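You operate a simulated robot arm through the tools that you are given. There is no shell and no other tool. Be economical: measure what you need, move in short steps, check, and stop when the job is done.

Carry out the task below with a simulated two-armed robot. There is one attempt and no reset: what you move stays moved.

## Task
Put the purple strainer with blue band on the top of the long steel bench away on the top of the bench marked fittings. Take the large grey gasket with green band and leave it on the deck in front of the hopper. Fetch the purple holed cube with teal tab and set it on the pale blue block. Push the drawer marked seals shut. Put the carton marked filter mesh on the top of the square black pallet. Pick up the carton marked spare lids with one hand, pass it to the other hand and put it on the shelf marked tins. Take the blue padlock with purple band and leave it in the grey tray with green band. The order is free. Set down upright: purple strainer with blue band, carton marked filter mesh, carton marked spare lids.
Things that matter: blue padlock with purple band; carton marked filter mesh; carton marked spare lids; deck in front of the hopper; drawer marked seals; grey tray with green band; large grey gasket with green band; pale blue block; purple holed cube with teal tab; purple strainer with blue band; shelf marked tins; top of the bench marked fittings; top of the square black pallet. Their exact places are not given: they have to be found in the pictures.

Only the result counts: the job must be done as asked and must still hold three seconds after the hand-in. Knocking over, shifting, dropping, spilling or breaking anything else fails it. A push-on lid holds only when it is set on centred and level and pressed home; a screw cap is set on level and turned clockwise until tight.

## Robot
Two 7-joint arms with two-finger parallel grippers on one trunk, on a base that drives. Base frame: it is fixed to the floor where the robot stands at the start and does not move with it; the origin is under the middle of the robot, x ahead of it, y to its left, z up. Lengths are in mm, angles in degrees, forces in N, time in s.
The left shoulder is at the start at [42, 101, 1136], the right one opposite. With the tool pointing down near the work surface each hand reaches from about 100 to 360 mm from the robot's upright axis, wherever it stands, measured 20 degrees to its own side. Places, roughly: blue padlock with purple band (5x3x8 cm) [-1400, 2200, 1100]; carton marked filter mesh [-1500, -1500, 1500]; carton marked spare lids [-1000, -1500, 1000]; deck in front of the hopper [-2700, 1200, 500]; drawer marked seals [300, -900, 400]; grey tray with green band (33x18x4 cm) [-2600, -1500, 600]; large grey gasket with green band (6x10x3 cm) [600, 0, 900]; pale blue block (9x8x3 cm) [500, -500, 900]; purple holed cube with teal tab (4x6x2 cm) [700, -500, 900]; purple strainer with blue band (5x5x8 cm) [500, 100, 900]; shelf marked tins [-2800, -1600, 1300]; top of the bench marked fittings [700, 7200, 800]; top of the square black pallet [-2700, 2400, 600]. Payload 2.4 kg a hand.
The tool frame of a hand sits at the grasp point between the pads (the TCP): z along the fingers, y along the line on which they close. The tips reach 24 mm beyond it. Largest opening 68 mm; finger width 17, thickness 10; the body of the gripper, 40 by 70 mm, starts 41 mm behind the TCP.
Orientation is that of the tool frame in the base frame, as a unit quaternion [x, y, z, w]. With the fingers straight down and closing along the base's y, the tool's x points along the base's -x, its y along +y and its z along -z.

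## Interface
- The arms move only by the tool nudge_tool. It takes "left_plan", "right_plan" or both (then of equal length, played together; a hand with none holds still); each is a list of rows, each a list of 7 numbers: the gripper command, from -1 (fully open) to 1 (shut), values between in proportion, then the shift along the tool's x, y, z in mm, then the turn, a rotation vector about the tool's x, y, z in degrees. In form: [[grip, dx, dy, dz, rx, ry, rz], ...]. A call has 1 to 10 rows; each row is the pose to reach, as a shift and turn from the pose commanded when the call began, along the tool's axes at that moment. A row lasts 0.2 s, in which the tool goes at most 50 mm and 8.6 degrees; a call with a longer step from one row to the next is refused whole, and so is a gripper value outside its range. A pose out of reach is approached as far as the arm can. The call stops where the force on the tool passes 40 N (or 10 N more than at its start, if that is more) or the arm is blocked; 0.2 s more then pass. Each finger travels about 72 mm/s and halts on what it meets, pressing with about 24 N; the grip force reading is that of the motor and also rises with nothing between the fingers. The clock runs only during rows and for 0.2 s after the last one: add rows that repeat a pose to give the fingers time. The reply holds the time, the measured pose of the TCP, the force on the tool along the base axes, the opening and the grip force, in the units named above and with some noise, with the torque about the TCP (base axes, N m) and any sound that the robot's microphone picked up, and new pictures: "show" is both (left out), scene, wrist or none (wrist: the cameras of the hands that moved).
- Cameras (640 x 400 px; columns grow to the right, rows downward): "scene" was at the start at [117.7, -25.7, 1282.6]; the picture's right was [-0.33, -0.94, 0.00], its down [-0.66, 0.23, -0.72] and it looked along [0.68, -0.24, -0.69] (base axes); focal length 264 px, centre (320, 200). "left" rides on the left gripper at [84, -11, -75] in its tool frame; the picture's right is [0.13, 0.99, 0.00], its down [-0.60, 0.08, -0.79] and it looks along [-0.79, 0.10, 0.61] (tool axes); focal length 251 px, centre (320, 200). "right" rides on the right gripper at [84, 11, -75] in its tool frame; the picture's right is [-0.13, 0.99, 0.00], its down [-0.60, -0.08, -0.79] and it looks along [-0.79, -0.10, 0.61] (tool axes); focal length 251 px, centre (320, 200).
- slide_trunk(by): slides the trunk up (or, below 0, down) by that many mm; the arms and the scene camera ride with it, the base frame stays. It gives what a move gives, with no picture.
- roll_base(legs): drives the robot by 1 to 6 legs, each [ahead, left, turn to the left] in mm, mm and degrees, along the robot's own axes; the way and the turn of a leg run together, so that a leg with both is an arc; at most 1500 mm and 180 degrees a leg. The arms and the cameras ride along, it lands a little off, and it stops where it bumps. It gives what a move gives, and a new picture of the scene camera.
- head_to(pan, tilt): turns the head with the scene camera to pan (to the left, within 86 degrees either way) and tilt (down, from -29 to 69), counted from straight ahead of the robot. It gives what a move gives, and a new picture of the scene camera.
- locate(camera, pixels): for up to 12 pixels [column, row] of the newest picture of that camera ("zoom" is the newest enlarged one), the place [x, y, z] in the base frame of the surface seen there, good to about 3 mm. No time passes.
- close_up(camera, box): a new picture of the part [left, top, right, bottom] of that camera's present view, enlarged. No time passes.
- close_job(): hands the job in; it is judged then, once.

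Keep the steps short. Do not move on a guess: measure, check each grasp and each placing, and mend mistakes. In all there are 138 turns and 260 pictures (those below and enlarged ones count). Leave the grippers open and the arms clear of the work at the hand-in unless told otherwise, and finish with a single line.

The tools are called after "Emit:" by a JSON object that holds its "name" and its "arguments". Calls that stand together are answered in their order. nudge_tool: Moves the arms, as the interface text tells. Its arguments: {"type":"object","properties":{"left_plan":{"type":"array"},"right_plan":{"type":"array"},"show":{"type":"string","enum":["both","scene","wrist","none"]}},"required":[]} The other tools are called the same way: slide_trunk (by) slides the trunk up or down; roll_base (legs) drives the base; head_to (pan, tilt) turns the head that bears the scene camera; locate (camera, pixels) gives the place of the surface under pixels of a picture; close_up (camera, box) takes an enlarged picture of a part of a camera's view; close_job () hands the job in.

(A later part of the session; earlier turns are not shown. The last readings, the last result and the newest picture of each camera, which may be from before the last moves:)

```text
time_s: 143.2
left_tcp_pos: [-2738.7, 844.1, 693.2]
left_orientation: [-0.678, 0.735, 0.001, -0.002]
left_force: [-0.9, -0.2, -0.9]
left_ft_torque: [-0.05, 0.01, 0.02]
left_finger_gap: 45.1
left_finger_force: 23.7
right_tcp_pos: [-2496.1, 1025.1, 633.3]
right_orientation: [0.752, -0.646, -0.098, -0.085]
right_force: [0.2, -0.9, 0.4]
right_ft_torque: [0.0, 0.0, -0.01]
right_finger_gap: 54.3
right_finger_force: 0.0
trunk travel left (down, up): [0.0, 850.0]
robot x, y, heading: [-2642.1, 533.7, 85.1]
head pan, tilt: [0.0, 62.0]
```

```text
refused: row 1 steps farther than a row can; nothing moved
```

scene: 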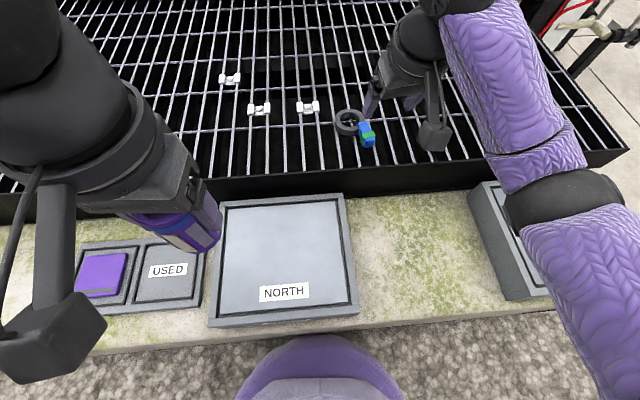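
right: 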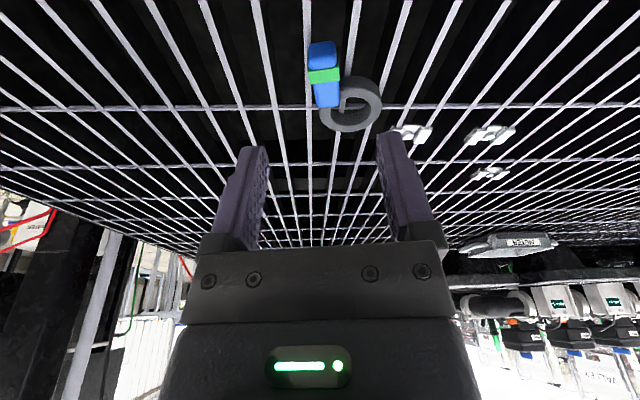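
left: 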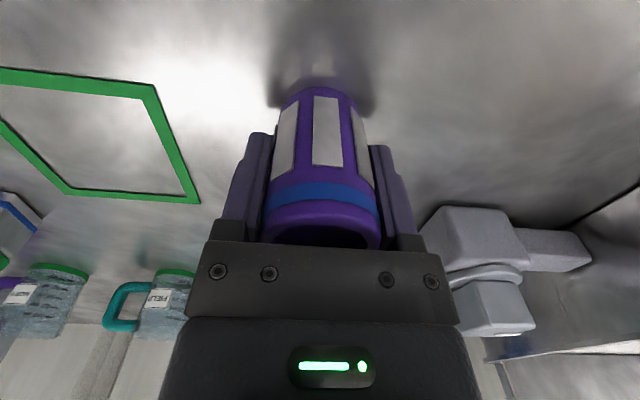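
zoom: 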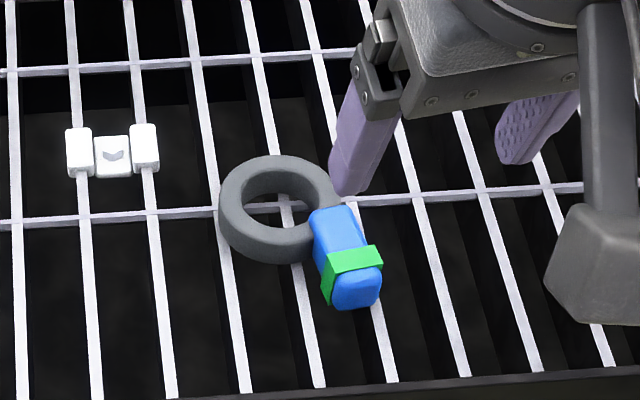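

The gasket lies flat at ≈(-2525,1090). Drawing the right hand back.

Emit:
{"name": "nudge_tool", "arguments": {"right_plan": [[-1, 25, 0, -25, 0, 5, 0], [-1, 60, 0, -40, 0, 10, 0], [-1, 100, -10, -50, 0, 15, 0], [-1, 140, -20, -60, 0, 15, 0], [-1, 180, -40, -70, 0, 15, 0], [-1, 205, -60, -70, 0, 15, 0]], "show": "none"}}

Emit:
{"name": "slide_trunk", "arguments": {"by": 330}}

Emit:
{"name": "roll_base", "arguments": {"legs": [[-250, 0, 0], [0, 0, -80]]}}

Emit:
{"name": "head_to", "arguments": {"pan": 40, "tilt": 5}}

```text
time_s: 144.6
left_tcp_pos: [-2738.4, 844.7, 693.1]
left_orientation: [-0.678, 0.735, 0.001, 0.0]
left_force: [0.7, -0.1, -0.8]
left_ft_torque: [0.01, -0.01, -0.01]
left_finger_gap: 44.6
left_finger_force: 23.7
right_tcp_pos: [-2405.5, 819.6, 650.9]
right_orientation: [0.759, -0.651, 0.0, 0.0]
right_force: [0.5, 0.1, 1.3]
right_ft_torque: [0.04, -0.01, -0.02]
right_finger_gap: 67.9
right_finger_force: 0.0
trunk travel left (down, up): [0.0, 850.0]
robot x, y, heading: [-2640.9, 533.2, 84.8]
head pan, tilt: [0.0, 62.0]
```

```text
time_s: 147.8
left_tcp_pos: [-2738.3, 843.3, 1022.3]
left_orientation: [-0.677, 0.736, 0.001, -0.001]
left_force: [0.7, -0.4, -0.1]
left_ft_torque: [0.01, 0.0, 0.0]
left_finger_gap: 44.8
left_finger_force: 24.5
right_tcp_pos: [-2405.0, 819.8, 979.5]
right_orientation: [0.759, -0.651, 0.0, 0.001]
right_force: [-0.7, 0.4, 0.3]
right_ft_torque: [-0.02, -0.03, -0.02]
right_finger_gap: 68.1
right_finger_force: 0.0
trunk travel left (down, up): [-330.0, 520.0]
robot x, y, heading: [-2641.4, 538.8, 85.1]
head pan, tilt: [0.0, 62.0]
```

```text
time_s: 153.1
left_tcp_pos: [-2373.5, 429.6, 1022.8]
left_orientation: [-0.04, 0.999, 0.001, 0.0]
left_force: [-1.0, 1.1, -1.3]
left_ft_torque: [-0.01, 0.0, 0.0]
left_finger_gap: 45.0
left_finger_force: 23.7
right_tcp_pos: [-2342.8, 96.4, 978.9]
right_orientation: [-0.155, 0.988, 0.0, 0.0]
right_force: [-0.6, -0.1, 0.7]
right_ft_torque: [-0.01, -0.02, 0.0]
right_finger_gap: 68.1
right_finger_force: 0.2
trunk travel left (down, up): [-330.0, 520.0]
robot x, y, heading: [-2665.3, 284.1, 3.9]
head pan, tilt: [0.0, 62.0]
```

scene: 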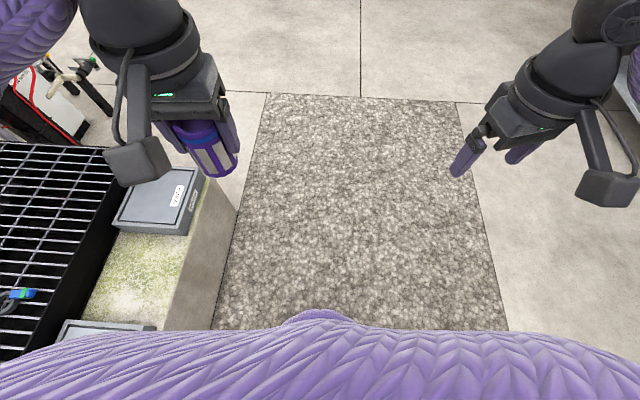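

```text
time_s: 154.4
left_tcp_pos: [-2373.1, 429.8, 1023.0]
left_orientation: [-0.04, 0.999, 0.001, 0.0]
left_force: [-1.1, 0.3, -0.1]
left_ft_torque: [-0.03, -0.03, -0.01]
left_finger_gap: 44.9
left_finger_force: 24.1
right_tcp_pos: [-2341.8, 96.6, 979.0]
right_orientation: [-0.156, 0.988, 0.0, 0.0]
right_force: [-0.1, -0.2, -0.5]
right_ft_torque: [0.01, -0.02, -0.02]
right_finger_gap: 68.0
right_finger_force: 0.0
trunk travel left (down, up): [-330.0, 520.0]
robot x, y, heading: [-2661.3, 284.8, 3.9]
head pan, tilt: [40.0, 5.0]
```

scene: 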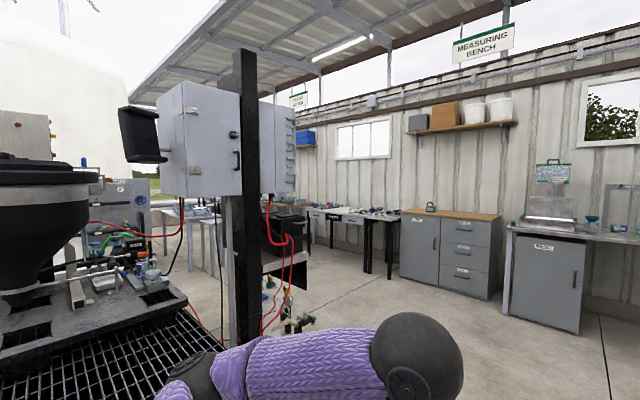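

The benches line the wall along +y. Measuring obstacles along the way.

Emit:
{"name": "locate", "arguments": {"camera": "scene", "pixels": [[245, 330], [290, 320], [400, 275], [500, 300], [580, 330], [370, 270], [345, 235], [300, 215], [210, 225], [330, 220], [350, 330]]}}

Emit:
{"name": "close_up", "arguments": {"camera": "scene", "box": [140, 170, 440, 340]}}

```text
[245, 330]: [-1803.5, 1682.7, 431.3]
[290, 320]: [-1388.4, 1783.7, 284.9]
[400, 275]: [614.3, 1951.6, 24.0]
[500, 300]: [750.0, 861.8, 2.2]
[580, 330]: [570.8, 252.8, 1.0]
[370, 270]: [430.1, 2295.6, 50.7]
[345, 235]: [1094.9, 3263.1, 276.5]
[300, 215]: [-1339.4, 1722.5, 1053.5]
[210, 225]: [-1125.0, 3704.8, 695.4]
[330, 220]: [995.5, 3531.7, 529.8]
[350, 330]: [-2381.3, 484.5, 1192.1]
```

```text
2.13 times, centred on (290, 255) of scene
```

zoom: 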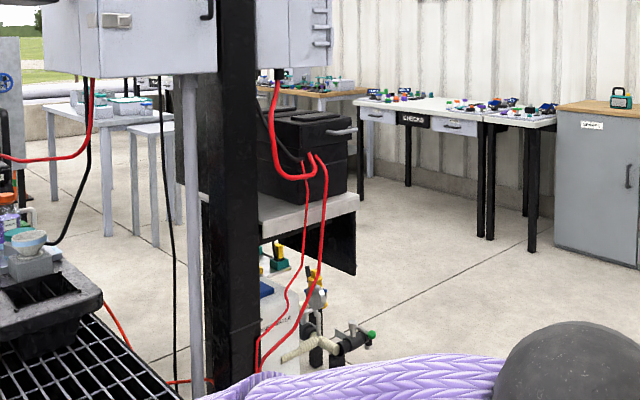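

Corridor x≈-300 is clear. Driving up it to y≈4900.

Emit:
{"name": "roll_base", "arguments": {"legs": [[1500, 0, 0], [850, 0, 0], [0, 0, 86], [1500, 0, 0], [1500, 0, 0], [1400, 0, 0]]}}

Emit:
{"name": "head_to", "arguments": {"pan": -25, "tilt": 10}}

```text
time_s: 190.4
left_tcp_pos: [-554.6, 5196.6, 1021.4]
left_orientation: [0.717, -0.697, -0.001, 0.002]
left_force: [-0.4, -0.2, -0.5]
left_ft_torque: [0.0, 0.0, 0.0]
left_finger_gap: 44.5
left_finger_force: 24.2
right_tcp_pos: [-219.2, 5210.0, 980.0]
right_orientation: [0.794, -0.608, 0.0, 0.0]
right_force: [0.0, 0.0, 0.5]
right_ft_torque: [0.0, 0.0, -0.01]
right_finger_gap: 68.0
right_finger_force: 0.0
trunk travel left (down, up): [-330.0, 520.0]
robot x, y, heading: [-425.5, 4899.3, 91.4]
head pan, tilt: [40.0, 5.0]
```

scene: 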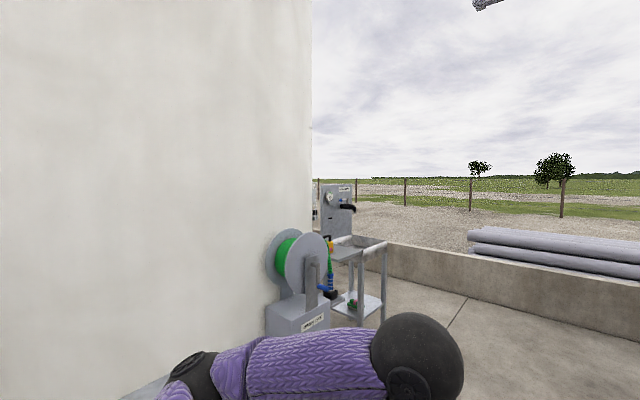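

```text
time_s: 191.8
left_tcp_pos: [-554.3, 5196.7, 1023.8]
left_orientation: [0.717, -0.698, -0.001, 0.001]
left_force: [-0.2, -0.5, -0.3]
left_ft_torque: [0.0, -0.03, 0.02]
left_finger_gap: 44.9
left_finger_force: 23.8
right_tcp_pos: [-221.1, 5210.0, 979.5]
right_orientation: [0.793, -0.609, 0.0, 0.0]
right_force: [-0.5, 0.8, 0.2]
right_ft_torque: [0.03, 0.0, 0.02]
right_finger_gap: 67.7
right_finger_force: 0.0
trunk travel left (down, up): [-330.0, 520.0]
robot x, y, heading: [-422.5, 4899.1, 91.2]
head pan, tilt: [-25.0, 10.0]
```

scene: 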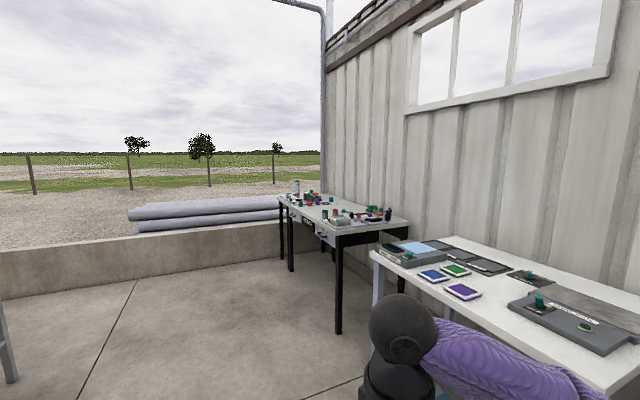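

Emit:
{"name": "close_up", "arguments": {"camera": "scene", "box": [260, 170, 420, 270]}}

Emit:
{"name": "locate", "arguments": {"camera": "scene", "pixels": [[330, 232], [300, 205], [320, 200], [370, 222], [352, 222], [335, 330], [290, 270], [440, 255]]}}

```text
4.00 times, centred on (340, 220) of scene
```

zoom: 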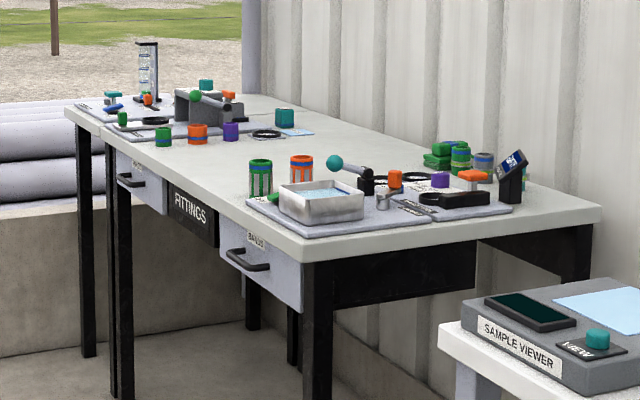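

```text
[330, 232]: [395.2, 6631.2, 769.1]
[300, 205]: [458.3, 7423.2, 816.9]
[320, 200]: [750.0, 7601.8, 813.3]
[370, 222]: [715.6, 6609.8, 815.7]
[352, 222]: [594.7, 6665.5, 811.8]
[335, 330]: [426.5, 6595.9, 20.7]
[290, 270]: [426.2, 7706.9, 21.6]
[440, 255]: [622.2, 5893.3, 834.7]
```

That's the FITTINGS bench: front edge x≈395, top z≈812, with free space near y≈7000. I'm driving there and facing it.

Emit:
{"name": "roll_base", "arguments": {"legs": [[1100, 0, 0], [950, 0, 0], [0, 0, -91], [400, 0, 0]]}}

Emit:
{"name": "head_to", "arguments": {"pan": 0, "tilt": 40}}

```text
time_s: 208.0
left_tcp_pos: [183.4, 7086.6, 1023.7]
left_orientation: [-0.011, 1.0, 0.001, 0.0]
left_force: [-0.3, 0.2, -0.5]
left_ft_torque: [0.01, 0.03, 0.01]
left_finger_gap: 44.3
left_finger_force: 23.6
right_tcp_pos: [196.0, 6753.2, 979.9]
right_orientation: [-0.128, 0.992, 0.0, 0.0]
right_force: [0.2, -0.6, 0.4]
right_ft_torque: [0.0, -0.02, 0.03]
right_finger_gap: 67.6
right_finger_force: 0.1
trunk travel left (down, up): [-330.0, 520.0]
robot x, y, heading: [-113.0, 6955.3, 0.9]
head pan, tilt: [-25.0, 10.0]
```

scene: 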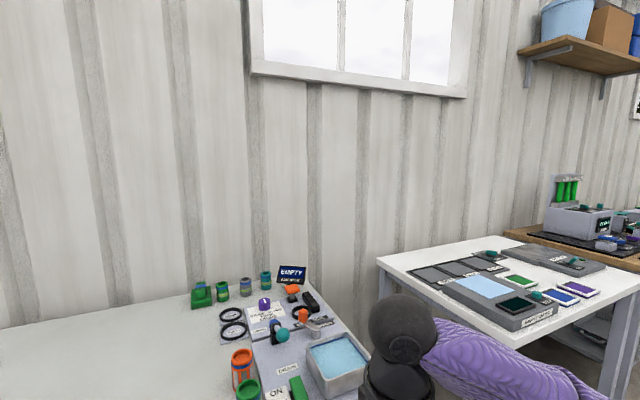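

```text
time_s: 208.9
left_tcp_pos: [184.4, 7086.9, 1022.7]
left_orientation: [-0.013, 1.0, 0.002, 0.0]
left_force: [-0.2, 0.0, -1.2]
left_ft_torque: [-0.03, 0.02, -0.02]
left_finger_gap: 44.3
left_finger_force: 23.9
right_tcp_pos: [197.0, 6754.0, 979.5]
right_orientation: [-0.128, 0.992, -0.001, 0.001]
right_force: [0.5, -0.4, 0.6]
right_ft_torque: [0.0, 0.02, 0.01]
right_finger_gap: 67.9
right_finger_force: 0.0
trunk travel left (down, up): [-330.0, 520.0]
robot x, y, heading: [-112.6, 6956.8, 0.9]
head pan, tilt: [0.0, 40.0]
```

scene: 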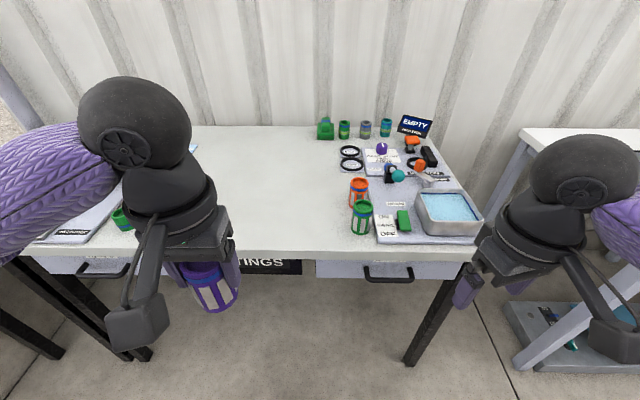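

A large free patch lies at (280,210). Measuring.

Emit:
{"name": "locate", "arguments": {"camera": "scene", "pixels": [[280, 210], [260, 230], [300, 240], [285, 255], [350, 215], [130, 220], [250, 180]]}}

```text
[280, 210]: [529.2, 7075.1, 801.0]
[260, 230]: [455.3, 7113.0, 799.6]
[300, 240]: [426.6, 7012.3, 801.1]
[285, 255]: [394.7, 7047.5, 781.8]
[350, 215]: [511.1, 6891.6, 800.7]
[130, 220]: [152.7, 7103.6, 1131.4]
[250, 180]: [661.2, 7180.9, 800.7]
```

The top is z≈800.5. I'll roll 270 mm closer and check that the strainer hangs over the free patch.

Emit:
{"name": "roll_base", "arguments": {"legs": [[270, 0, 0]]}}

Emit:
{"name": "nudge_tool", "arguments": {"left_plan": [[1, -25, 0, 40, 0, 0, 0], [1, -50, 0, 80, 0, 0, 0], [1, -55, 0, 120, 0, 0, 0], [1, -55, 0, 150, 0, 0, 0], [1, -55, 0, 168, 0, 0, 0]], "show": "both"}}

```text
time_s: 210.8
left_tcp_pos: [457.1, 7089.8, 1022.5]
left_orientation: [-0.009, 1.0, 0.001, 0.0]
left_force: [0.1, 0.6, 0.2]
left_ft_torque: [0.04, -0.01, 0.03]
left_finger_gap: 44.5
left_finger_force: 23.9
right_tcp_pos: [468.6, 6754.4, 979.6]
right_orientation: [-0.126, 0.992, 0.001, 0.0]
right_force: [0.2, 0.8, -0.7]
right_ft_torque: [-0.02, 0.0, -0.02]
right_finger_gap: 68.0
right_finger_force: 0.0
trunk travel left (down, up): [-330.0, 520.0]
robot x, y, heading: [159.4, 6963.3, 0.8]
head pan, tilt: [0.0, 40.0]
```

scene: 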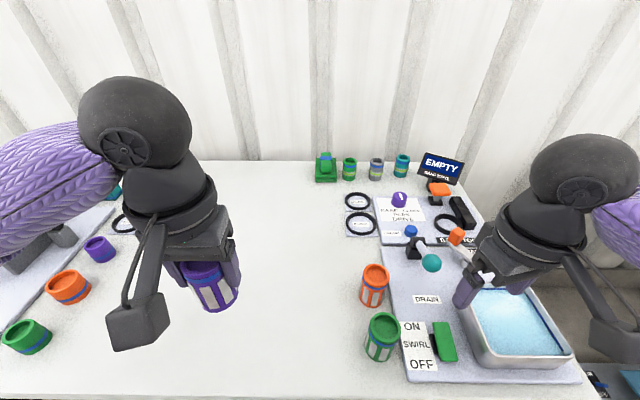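

```text
time_s: 212.0
left_tcp_pos: [510.3, 7092.5, 855.3]
left_orientation: [-0.01, 1.0, 0.002, 0.002]
left_force: [-1.7, 1.3, 15.7]
left_ft_torque: [-0.01, 0.06, -0.1]
left_finger_gap: 44.4
left_finger_force: 23.5
right_tcp_pos: [465.6, 6754.9, 980.2]
right_orientation: [-0.127, 0.992, -0.001, 0.0]
right_force: [0.2, -0.5, -0.1]
right_ft_torque: [0.02, 0.01, 0.01]
right_finger_gap: 67.8
right_finger_force: 0.0
trunk travel left (down, up): [-330.0, 520.0]
robot x, y, heading: [154.5, 6965.0, 0.7]
head pan, tilt: [0.0, 40.0]
```

scene: 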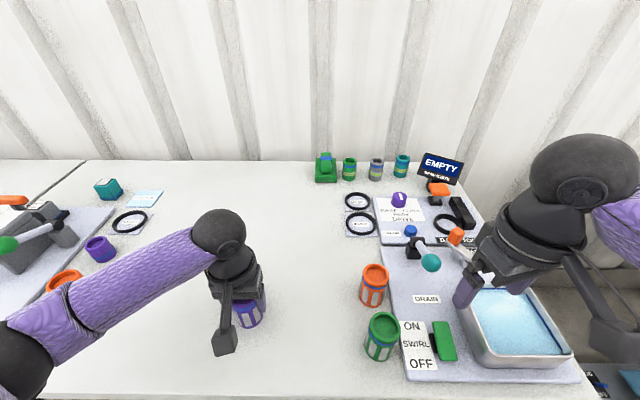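
left: 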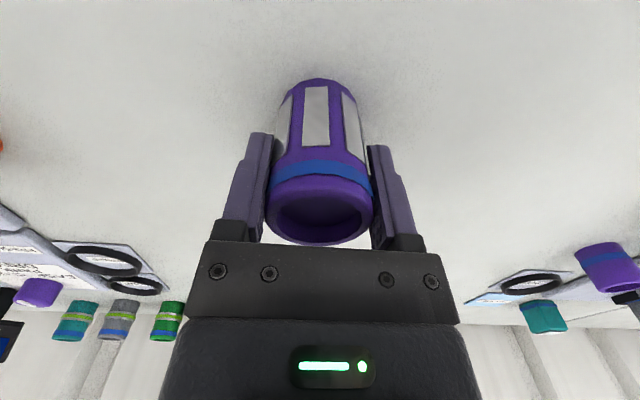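

The foot is already pressing on the bench (15.7 N). I'll ease up 1 mm, open, and retreat straight up.

Emit:
{"name": "nudge_tool", "arguments": {"left_plan": [[1, 0, 0, -1, 0, 0, 0], [0.3, 0, 0, -1, 0, 0, 0], [-0.3, 0, 0, -1, 0, 0, 0], [-1, 0, 0, -1, 0, 0, 0], [-1, 0, 0, -1, 0, 0, 0], [-1, 0, 0, -40, 0, 0, 0], [-1, 0, 0, -90, 0, 0, 0], [-1, 0, 0, -135, 0, 0, 0], [-1, 20, 0, -175, 0, 0, 0]], "show": "both"}}

Emit:
{"name": "close_up", "arguments": {"camera": "left", "box": [200, 0, 440, 160]}}

```text
time_s: 214.0
left_tcp_pos: [493.8, 7089.2, 1030.5]
left_orientation: [-0.01, 1.0, 0.003, 0.0]
left_force: [0.1, 0.4, -0.6]
left_ft_torque: [0.0, -0.03, -0.03]
left_finger_gap: 68.1
left_finger_force: 0.1
right_tcp_pos: [466.1, 6755.7, 978.7]
right_orientation: [-0.126, 0.992, 0.001, 0.0]
right_force: [0.7, 0.0, -0.5]
right_ft_torque: [-0.01, -0.01, 0.0]
right_finger_gap: 68.1
right_finger_force: 0.2
trunk travel left (down, up): [-330.0, 520.0]
robot x, y, heading: [157.1, 6964.3, 0.8]
head pan, tilt: [0.0, 40.0]
```

scene: 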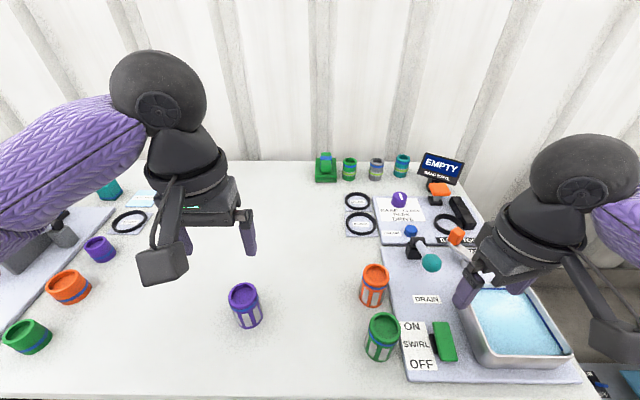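
left: 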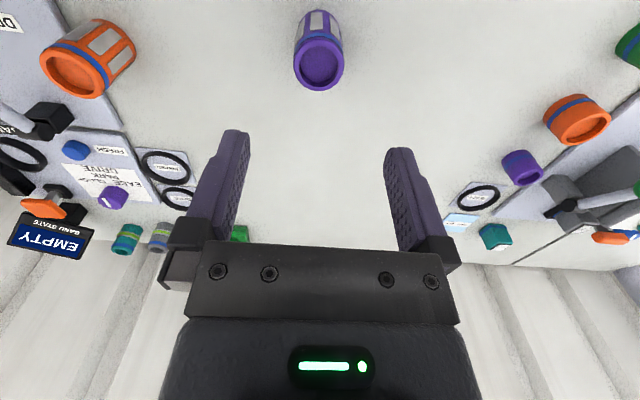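

```text
2.50 times, centred on (320, 80) of left
```

zoom: 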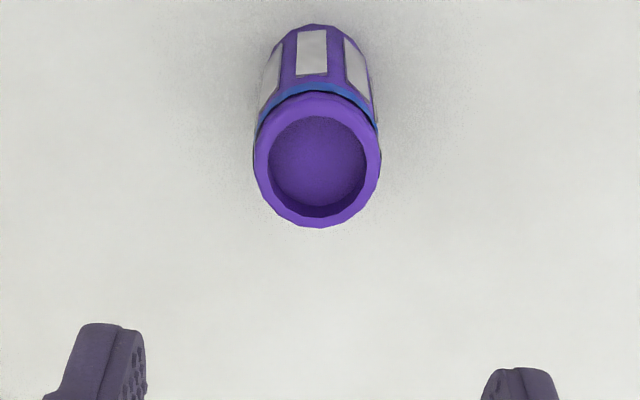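

The strainer stands upright on the FITTINGS bench. Next is the padlock near (-1400,2200,1100): driving back down the corridor and turning to face -x.

Emit:
{"name": "roll_base", "arguments": {"legs": [[-480, 0, 0], [0, 0, -91], [1500, 0, 0], [1500, 0, 0], [1550, 0, 0], [0, 0, -90]]}}

Emit:
{"name": "head_to", "arguments": {"pan": 0, "tilt": 15}}

```text
refused: 1550 is not a number from -1500 to 1500
```

```text
time_s: 214.9
left_tcp_pos: [493.4, 7088.8, 1029.7]
left_orientation: [-0.009, 1.0, 0.002, 0.0]
left_force: [-0.1, -0.2, -0.1]
left_ft_torque: [0.01, -0.01, 0.02]
left_finger_gap: 68.0
left_finger_force: 0.1
right_tcp_pos: [466.5, 6755.9, 979.9]
right_orientation: [-0.126, 0.992, 0.0, 0.0]
right_force: [0.3, 0.4, -0.5]
right_ft_torque: [-0.02, 0.0, -0.01]
right_finger_gap: 67.8
right_finger_force: 0.1
trunk travel left (down, up): [-330.0, 520.0]
robot x, y, heading: [158.2, 6966.0, 0.7]
head pan, tilt: [0.0, 15.0]
```

scene: 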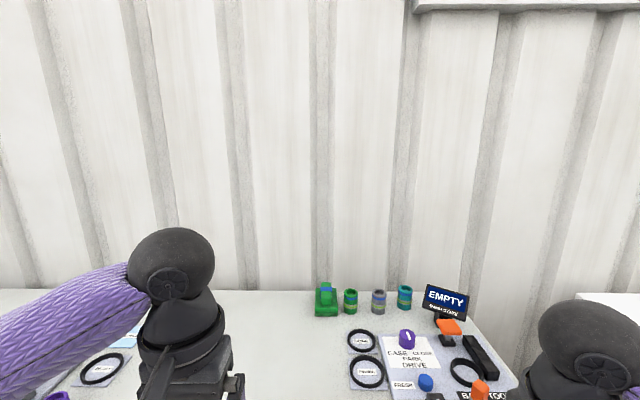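

Emit:
{"name": "roll_base", "arguments": {"legs": [[-480, 0, 0], [0, 0, -91], [1500, 0, 0], [1500, 0, 0], [1500, 0, 0], [0, 0, -90]]}}

```text
time_s: 246.3
left_tcp_pos: [-701.2, 2396.1, 1029.9]
left_orientation: [1.0, -0.003, 0.0, 0.001]
left_force: [0.4, 0.0, 0.1]
left_ft_torque: [0.0, -0.01, 0.03]
left_finger_gap: 68.1
left_finger_force: 0.1
right_tcp_pos: [-666.2, 2729.2, 979.8]
right_orientation: [0.994, 0.113, 0.0, 0.0]
right_force: [-0.4, 0.2, 0.0]
right_ft_torque: [-0.02, -0.02, 0.02]
right_finger_gap: 68.2
right_finger_force: 0.2
trunk travel left (down, up): [-330.0, 520.0]
robot x, y, heading: [-361.7, 2512.1, 179.0]
head pan, tilt: [0.0, 15.0]
```

scene: 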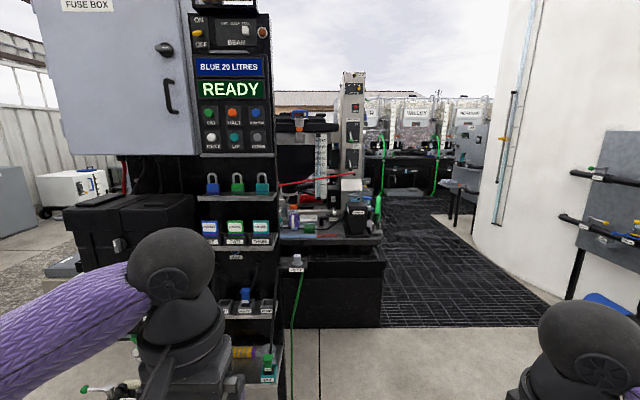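

Three padlocks hang/stand at (212-262,183). Enlarging.

Emit:
{"name": "close_up", "arguments": {"camera": "scene", "box": [180, 150, 300, 310]}}

Emit:
{"name": "locate", "arguments": {"camera": "scene", "pixels": [[212, 188], [237, 188], [262, 188], [212, 178], [225, 200], [225, 195], [230, 242], [200, 165], [240, 165], [246, 296]]}}

```text
2.50 times, centred on (240, 230) of scene
```

zoom: 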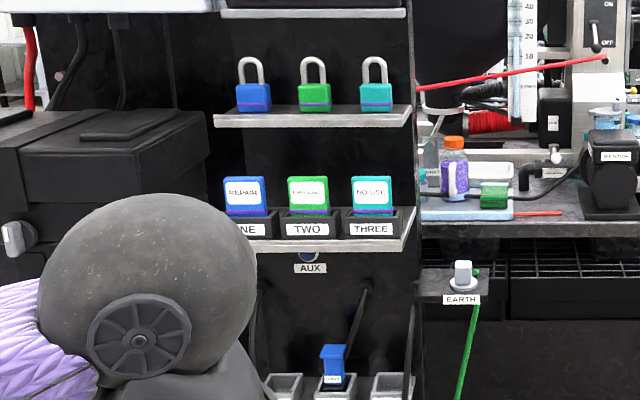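

```text
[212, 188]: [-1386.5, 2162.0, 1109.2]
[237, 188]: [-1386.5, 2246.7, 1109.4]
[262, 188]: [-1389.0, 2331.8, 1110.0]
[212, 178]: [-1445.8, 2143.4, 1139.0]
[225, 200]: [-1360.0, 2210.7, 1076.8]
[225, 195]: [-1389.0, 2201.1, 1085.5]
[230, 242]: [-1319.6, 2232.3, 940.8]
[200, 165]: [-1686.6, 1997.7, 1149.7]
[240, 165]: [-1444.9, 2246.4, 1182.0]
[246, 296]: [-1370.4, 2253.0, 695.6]
```

The blue padlock with purple band stands at y≈2161, its front at x≈-1387, on a ledge at z≈1086. I'm rolling nearer so the left hand can take it pitched forward.

Emit:
{"name": "locate", "arguments": {"camera": "zoom", "pixels": [[238, 100], [269, 100], [253, 85], [250, 62], [310, 12], [240, 180], [310, 210], [310, 110], [130, 110], [160, 130]]}}

Emit:
{"name": "locate", "arguments": {"camera": "scene", "pixels": [[230, 95], [235, 140], [150, 100], [240, 153]]}}

Emit:
{"name": "roll_base", "arguments": {"legs": [[470, 0, 0], [0, 235, 1]]}}

```text
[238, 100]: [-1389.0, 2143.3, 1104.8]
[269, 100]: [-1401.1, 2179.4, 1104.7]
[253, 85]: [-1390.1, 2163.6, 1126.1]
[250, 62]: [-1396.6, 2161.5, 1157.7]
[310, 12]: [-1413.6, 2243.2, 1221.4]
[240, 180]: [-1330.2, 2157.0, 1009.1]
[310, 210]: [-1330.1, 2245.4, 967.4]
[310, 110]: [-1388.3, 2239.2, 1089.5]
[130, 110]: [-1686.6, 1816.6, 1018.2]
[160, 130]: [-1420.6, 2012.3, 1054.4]
```

```text
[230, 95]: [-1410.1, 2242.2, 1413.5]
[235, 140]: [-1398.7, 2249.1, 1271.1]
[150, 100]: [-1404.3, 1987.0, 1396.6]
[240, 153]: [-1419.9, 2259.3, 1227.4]
```

```text
time_s: 250.5
left_tcp_pos: [-1176.8, 2165.0, 1029.8]
left_orientation: [1.0, 0.001, -0.001, 0.002]
left_force: [0.5, 0.0, -0.3]
left_ft_torque: [-0.01, -0.02, 0.02]
left_finger_gap: 68.3
left_finger_force: 0.0
right_tcp_pos: [-1144.8, 2498.5, 979.6]
right_orientation: [0.993, 0.118, 0.0, 0.0]
right_force: [0.6, 0.4, 0.0]
right_ft_torque: [0.02, -0.01, 0.02]
right_finger_gap: 68.2
right_finger_force: 0.0
trunk travel left (down, up): [-330.0, 520.0]
robot x, y, heading: [-839.0, 2286.7, 179.5]
head pan, tilt: [0.0, 15.0]
```

scene: 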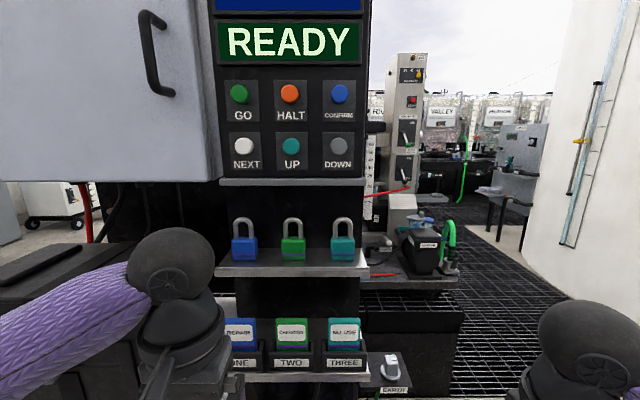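

The left hand is lined up in y. I'll pitch it 60° forward and raise it to z≈1125, still about 90 mm short of the lock.

Emit:
{"name": "nudge_tool", "arguments": {"left_plan": [[-1, 0, 4, -25, 0, -7.5, 0], [-1, -10, 4, -50, 0, -15, 0], [-1, -25, 4, -75, 0, -22.5, 0], [-1, -40, 4, -95, 0, -30, 0], [-1, -60, 4, -95, 0, -37.5, 0], [-1, -80, 4, -95, 0, -45, 0], [-1, -100, 4, -95, 0, -52.5, 0], [-1, -120, 4, -95, 0, -60, 0]], "show": "both"}}

Emit:
{"name": "close_up", "arguments": {"camera": "left", "box": [200, 60, 440, 260]}}

```text
time_s: 252.3
left_tcp_pos: [-1294.9, 2161.3, 1125.5]
left_orientation: [0.865, 0.0, -0.501, 0.002]
left_force: [0.2, 0.2, 0.2]
left_ft_torque: [-0.01, -0.01, -0.02]
left_finger_gap: 67.6
left_finger_force: 0.1
right_tcp_pos: [-1145.2, 2500.0, 980.0]
right_orientation: [0.993, 0.118, 0.0, 0.0]
right_force: [-0.1, 0.7, -0.2]
right_ft_torque: [0.01, 0.01, -0.03]
right_finger_gap: 67.6
right_finger_force: 0.0
trunk travel left (down, up): [-330.0, 520.0]
robot x, y, heading: [-837.3, 2287.4, 179.8]
head pan, tilt: [0.0, 15.0]
```

scene: 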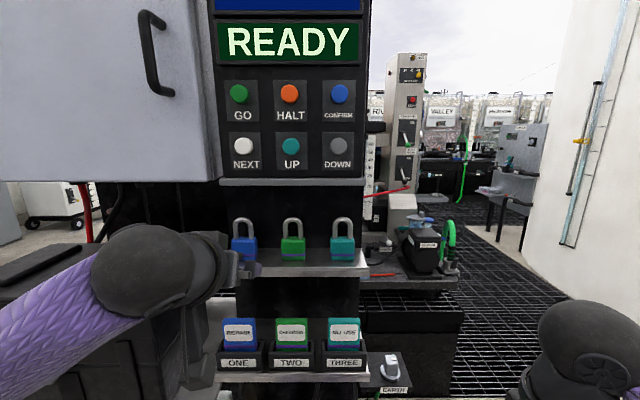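
left: 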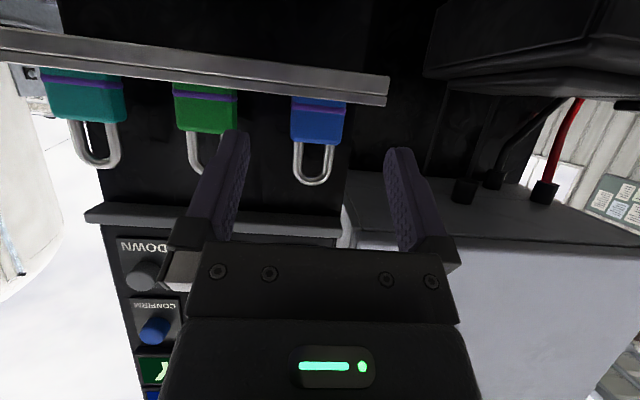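

```text
2.00 times, centred on (320, 160) of left
```

zoom: 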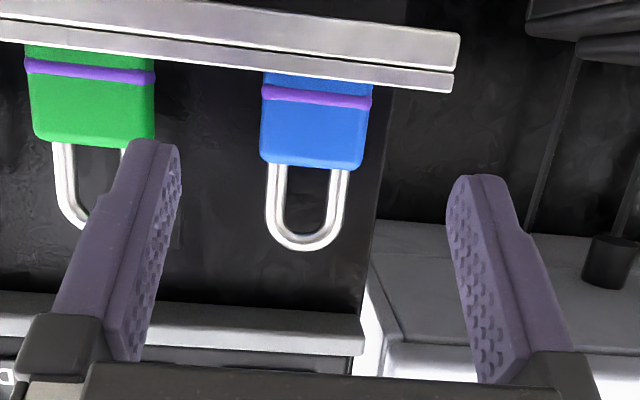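

Emit:
{"name": "locate", "arguments": {"camera": "zoom", "pixels": [[270, 130], [360, 130], [315, 130], [315, 165], [300, 200], [445, 85], [330, 60], [70, 110]]}}

```text
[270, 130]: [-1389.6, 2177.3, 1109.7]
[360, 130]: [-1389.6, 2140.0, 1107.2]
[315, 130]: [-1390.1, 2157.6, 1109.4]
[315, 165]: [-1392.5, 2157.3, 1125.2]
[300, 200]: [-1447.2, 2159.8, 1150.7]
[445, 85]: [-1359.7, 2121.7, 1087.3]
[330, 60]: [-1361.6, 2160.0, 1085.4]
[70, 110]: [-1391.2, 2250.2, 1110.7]
```

The lock's centre is y≈2158.5, body z 1087–1125. Moving in and closing.

Emit:
{"name": "nudge_tool", "arguments": {"left_plan": [[-1, -12, 2.3, 30, 0, 0, 0], [-1, -24, 2.3, 60, 0, 0, 0], [-1, -37.3, 2.3, 91.6, 0, 0, 0], [-0.3, -37.3, 2.3, 91.6, 0, 0, 0], [0.3, -37.3, 2.3, 91.6, 0, 0, 0], [1, -37.3, 2.3, 91.6, 0, 0, 0], [1, -37.3, 2.3, 91.6, 0, 0, 0]], "show": "wrist"}}

```text
time_s: 253.9
left_tcp_pos: [-1394.5, 2160.7, 1110.3]
left_orientation: [0.866, 0.0, -0.5, 0.003]
left_force: [0.7, 0.0, 0.0]
left_ft_torque: [0.0, 0.01, -0.01]
left_finger_gap: 41.8
left_finger_force: 23.9
right_tcp_pos: [-1144.0, 2499.3, 978.7]
right_orientation: [0.993, 0.118, -0.001, 0.0]
right_force: [0.7, -0.2, -0.8]
right_ft_torque: [-0.02, 0.03, 0.01]
right_finger_gap: 68.0
right_finger_force: 0.0
trunk travel left (down, up): [-330.0, 520.0]
robot x, y, heading: [-844.5, 2287.3, 179.9]
head pan, tilt: [0.0, 15.0]
```

left: 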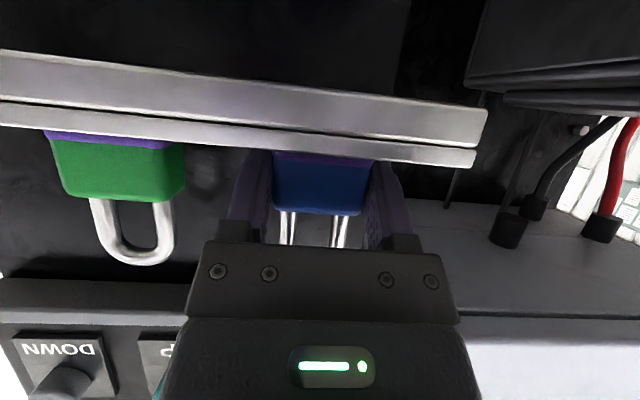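

Gripped at 41.8 mm. Lifting 12 mm, then drawing it straight back.

Emit:
{"name": "nudge_tool", "arguments": {"left_plan": [[1, -5, 0, -3, 0, 0, 0], [1, -12, 0, -7, 0, 0, 0], [1, 3, 0, -33, 0, 0, 0], [1, 23, 0, -67, 0, 0, 0], [1, 43, 0, -102, 0, 0, 0], [1, 53, 0, -119, 0, 0, 0], [1, 53, 0, -119, 0, 0, 0]], "show": "wrist"}}

```text
time_s: 255.5
left_tcp_pos: [-1266.8, 2159.1, 1124.2]
left_orientation: [0.866, 0.001, -0.5, 0.003]
left_force: [0.5, -0.1, -1.5]
left_ft_torque: [0.03, -0.02, -0.01]
left_finger_gap: 41.5
left_finger_force: 24.2
right_tcp_pos: [-1145.1, 2498.6, 979.7]
right_orientation: [0.993, 0.118, 0.001, 0.0]
right_force: [0.2, 0.3, -0.6]
right_ft_torque: [0.0, -0.01, -0.01]
right_finger_gap: 67.9
right_finger_force: 0.2
trunk travel left (down, up): [-330.0, 520.0]
robot x, y, heading: [-839.9, 2291.0, 179.9]
head pan, tilt: [0.0, 15.0]
```

left: 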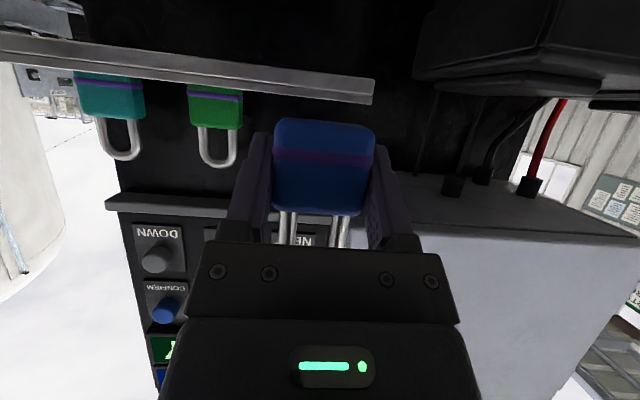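

The padlock is held. Driving to the shelf row: back off, down the corridor, and west along the gravel to x≈-2600.

Emit:
{"name": "roll_base", "arguments": {"legs": [[-450, 0, 0], [0, 0, 90], [1200, 0, 0], [1000, 0, 0], [0, 0, -90]]}}

Emit:
{"name": "head_to", "arguments": {"pan": 40, "tilt": 15}}

```text
time_s: 276.4
left_tcp_pos: [-802.4, -75.9, 1124.6]
left_orientation: [0.866, 0.014, -0.5, 0.011]
left_force: [-0.5, -0.1, -1.1]
left_ft_torque: [0.02, -0.01, -0.01]
left_finger_gap: 41.6
left_finger_force: 23.9
right_tcp_pos: [-692.5, 268.0, 979.2]
right_orientation: [0.991, 0.135, 0.0, 0.0]
right_force: [0.3, 0.0, 0.2]
right_ft_torque: [0.01, 0.01, 0.02]
right_finger_gap: 68.1
right_finger_force: 0.0
trunk travel left (down, up): [-330.0, 520.0]
robot x, y, heading: [-379.8, 65.6, -178.3]
head pan, tilt: [0.0, 15.0]
```

scene: 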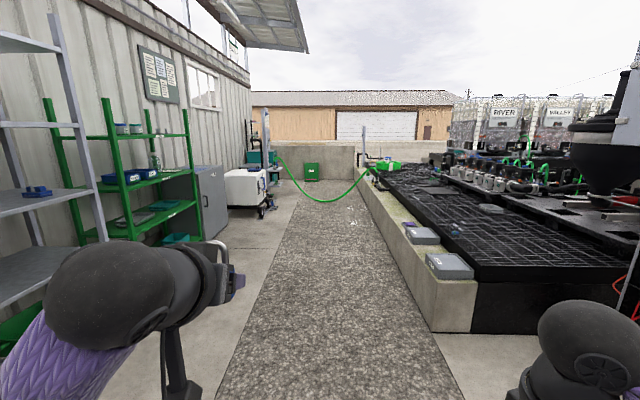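

```text
time_s: 277.5
left_tcp_pos: [-803.3, -75.2, 1125.2]
left_orientation: [0.866, 0.015, -0.5, 0.011]
left_force: [-0.3, 0.2, -0.2]
left_ft_torque: [-0.02, -0.03, 0.01]
left_finger_gap: 41.8
left_finger_force: 24.1
right_tcp_pos: [-693.4, 267.7, 978.8]
right_orientation: [0.991, 0.135, 0.0, 0.0]
right_force: [-0.1, -0.9, 1.1]
right_ft_torque: [-0.02, -0.03, 0.01]
right_finger_gap: 68.2
right_finger_force: 0.0
trunk travel left (down, up): [-330.0, 520.0]
robot x, y, heading: [-379.0, 66.2, -178.3]
head pan, tilt: [40.0, 15.0]
```

scene: 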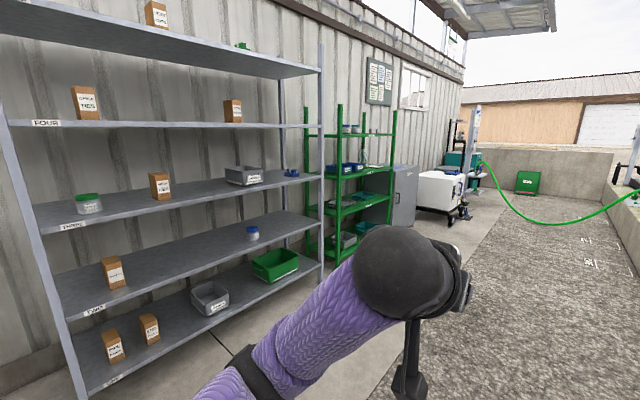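

The grey rack holds cartons; the green rack further on has trays. Enlarging to read labels.

Emit:
{"name": "close_up", "arguments": {"camera": "scene", "box": [50, 0, 310, 240]}}

Emit:
{"name": "locate", "arguments": {"camera": "scene", "pixels": [[160, 185], [160, 175], [232, 110], [86, 103], [156, 15], [160, 199], [340, 170], [348, 238], [345, 212], [150, 208], [230, 130]]}}

Emit:
{"name": "close_up", "arguments": {"camera": "scene", "box": [300, 100, 420, 270]}}

```text
1.67 times, centred on (180, 120) of scene
```

zoom: 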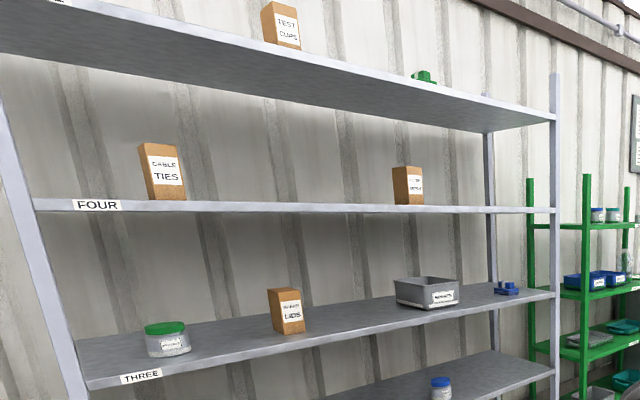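

```text
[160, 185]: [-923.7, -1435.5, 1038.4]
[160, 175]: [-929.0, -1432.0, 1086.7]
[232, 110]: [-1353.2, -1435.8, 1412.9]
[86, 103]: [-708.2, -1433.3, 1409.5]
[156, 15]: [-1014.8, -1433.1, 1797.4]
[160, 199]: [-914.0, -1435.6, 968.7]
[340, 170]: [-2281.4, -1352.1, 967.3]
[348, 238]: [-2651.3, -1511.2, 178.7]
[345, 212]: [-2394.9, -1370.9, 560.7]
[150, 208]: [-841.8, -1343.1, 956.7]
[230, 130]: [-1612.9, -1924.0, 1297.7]
```

```text
2.35 times, centred on (360, 185) of scene
```

zoom: 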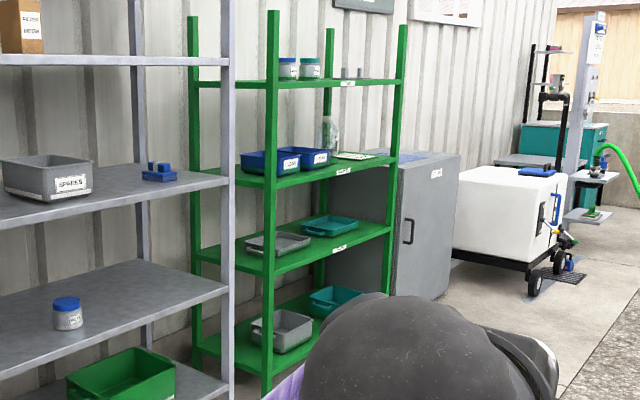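

Shelf THREE carries the "… LIDS" carton at ≈(-925,-1436); shelf FOUR the "… MESH" carton at ≈(-1353,-1436). I'll take LIDS with the right hand now. First the left hand draws back, then I face the rack.

Emit:
{"name": "nudge_tool", "arguments": {"left_plan": [[1, 17, 0, -29, 0, 0, 0], [1, 34, 0, -58, 0, 0, 0], [1, 50, 0, -87, 0, 0, 0], [1, 60, 0, -104, 0, 0, 0]], "show": "none"}}

Emit:
{"name": "roll_base", "arguments": {"legs": [[0, 0, 88], [0, -440, 0], [700, 0, 0]]}}

Emit:
{"name": "head_to", "arguments": {"pan": 0, "tilt": 20}}

```text
time_s: 278.5
left_tcp_pos: [-713.4, -63.0, 1147.2]
left_orientation: [0.866, 0.015, -0.5, 0.011]
left_force: [0.3, 0.3, -0.5]
left_ft_torque: [-0.05, -0.01, 0.05]
left_finger_gap: 41.7
left_finger_force: 24.2
left hand out of reach, approached as far as the arm can: row 3, 4
right_tcp_pos: [-691.6, 267.4, 980.5]
right_orientation: [0.991, 0.134, 0.0, 0.0]
right_force: [0.1, 0.5, -0.4]
right_ft_torque: [-0.01, 0.02, -0.02]
right_finger_gap: 67.9
right_finger_force: 0.1
trunk travel left (down, up): [-330.0, 520.0]
robot x, y, heading: [-379.3, 68.8, -178.3]
head pan, tilt: [40.0, 15.0]
```

```text
time_s: 288.4
left_tcp_pos: [-705.5, -977.6, 1146.6]
left_orientation: [0.612, 0.614, -0.351, 0.355]
left_force: [0.4, -0.2, -1.2]
left_ft_torque: [0.04, 0.0, 0.0]
left_finger_gap: 41.7
left_finger_force: 23.6
right_tcp_pos: [-1035.3, -944.2, 979.7]
right_orientation: [0.619, 0.785, 0.0, 0.0]
right_force: [-0.6, -0.5, 0.4]
right_ft_torque: [0.01, -0.01, 0.0]
right_finger_gap: 68.0
right_finger_force: 0.1
trunk travel left (down, up): [-330.0, 520.0]
robot x, y, heading: [-826.6, -641.5, -89.8]
head pan, tilt: [40.0, 15.0]
```

scene: 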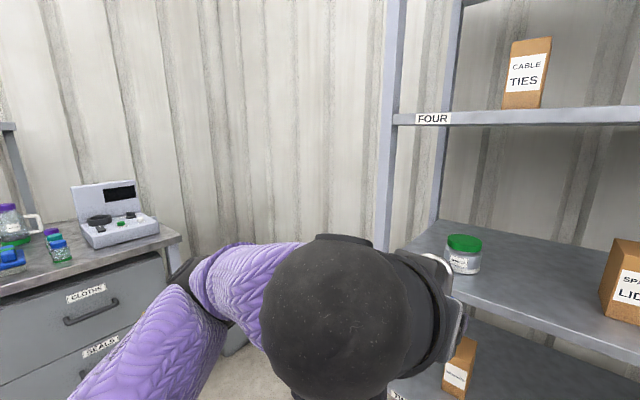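

```text
time_s: 289.4
left_tcp_pos: [-706.0, -976.8, 1147.3]
left_orientation: [0.611, 0.614, -0.351, 0.356]
left_force: [-0.5, -0.3, -1.3]
left_ft_torque: [0.02, 0.0, 0.0]
left_finger_gap: 41.8
left_finger_force: 24.2
right_tcp_pos: [-1034.9, -944.9, 979.1]
right_orientation: [0.618, 0.786, -0.001, -0.001]
right_force: [0.4, -0.5, 0.3]
right_ft_torque: [0.0, 0.0, -0.02]
right_finger_gap: 68.1
right_finger_force: 0.0
trunk travel left (down, up): [-330.0, 520.0]
robot x, y, heading: [-820.7, -640.8, -90.2]
head pan, tilt: [0.0, 20.0]
```

scene: 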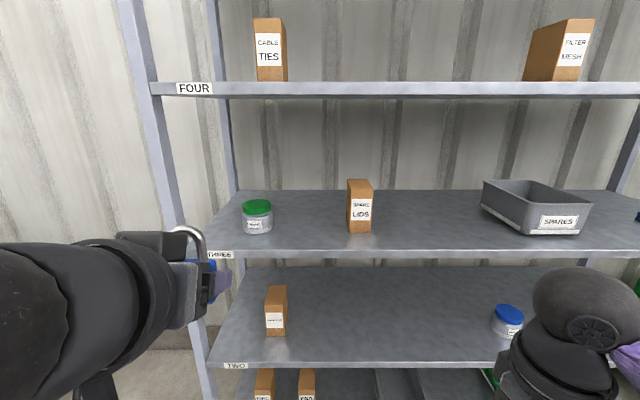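

"SPARE LIDS" (360,205) and "FILTER MESH" (565,50) are confirmed. Measuring LIDS.

Emit:
{"name": "close_up", "arguments": {"camera": "scene", "box": [320, 160, 400, 250]}}

Emit:
{"name": "locate", "arguments": {"camera": "zoom", "pixels": [[230, 165], [405, 150], [235, 310], [400, 310], [320, 240], [310, 110], [380, 105], [320, 345]]}}

Emit:
{"name": "locate", "arguments": {"camera": "scene", "pixels": [[353, 183], [370, 183], [352, 228], [369, 228], [360, 181], [400, 215], [360, 92], [360, 245], [562, 60], [570, 30], [540, 50]]}}

```text
4.44 times, centred on (360, 205) of scene
```

zoom: 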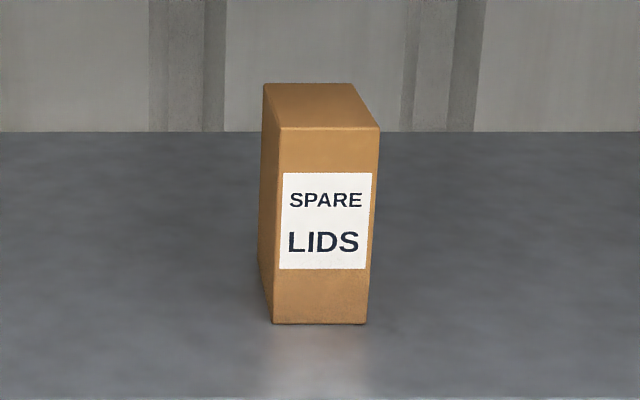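

```text
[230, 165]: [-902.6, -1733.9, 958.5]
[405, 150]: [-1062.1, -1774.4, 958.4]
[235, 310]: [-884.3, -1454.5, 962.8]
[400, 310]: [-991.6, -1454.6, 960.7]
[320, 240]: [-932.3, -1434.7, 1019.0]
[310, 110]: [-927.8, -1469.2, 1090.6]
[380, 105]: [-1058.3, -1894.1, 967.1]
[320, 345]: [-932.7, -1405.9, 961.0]
```

```text
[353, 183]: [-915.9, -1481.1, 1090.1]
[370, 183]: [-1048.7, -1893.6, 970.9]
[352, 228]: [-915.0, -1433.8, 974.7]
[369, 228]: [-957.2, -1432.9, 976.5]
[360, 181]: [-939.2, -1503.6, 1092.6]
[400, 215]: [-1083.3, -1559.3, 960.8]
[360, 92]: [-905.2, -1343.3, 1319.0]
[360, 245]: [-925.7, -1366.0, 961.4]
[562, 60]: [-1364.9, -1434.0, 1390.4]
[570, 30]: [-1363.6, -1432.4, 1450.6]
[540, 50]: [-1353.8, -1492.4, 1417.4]
```

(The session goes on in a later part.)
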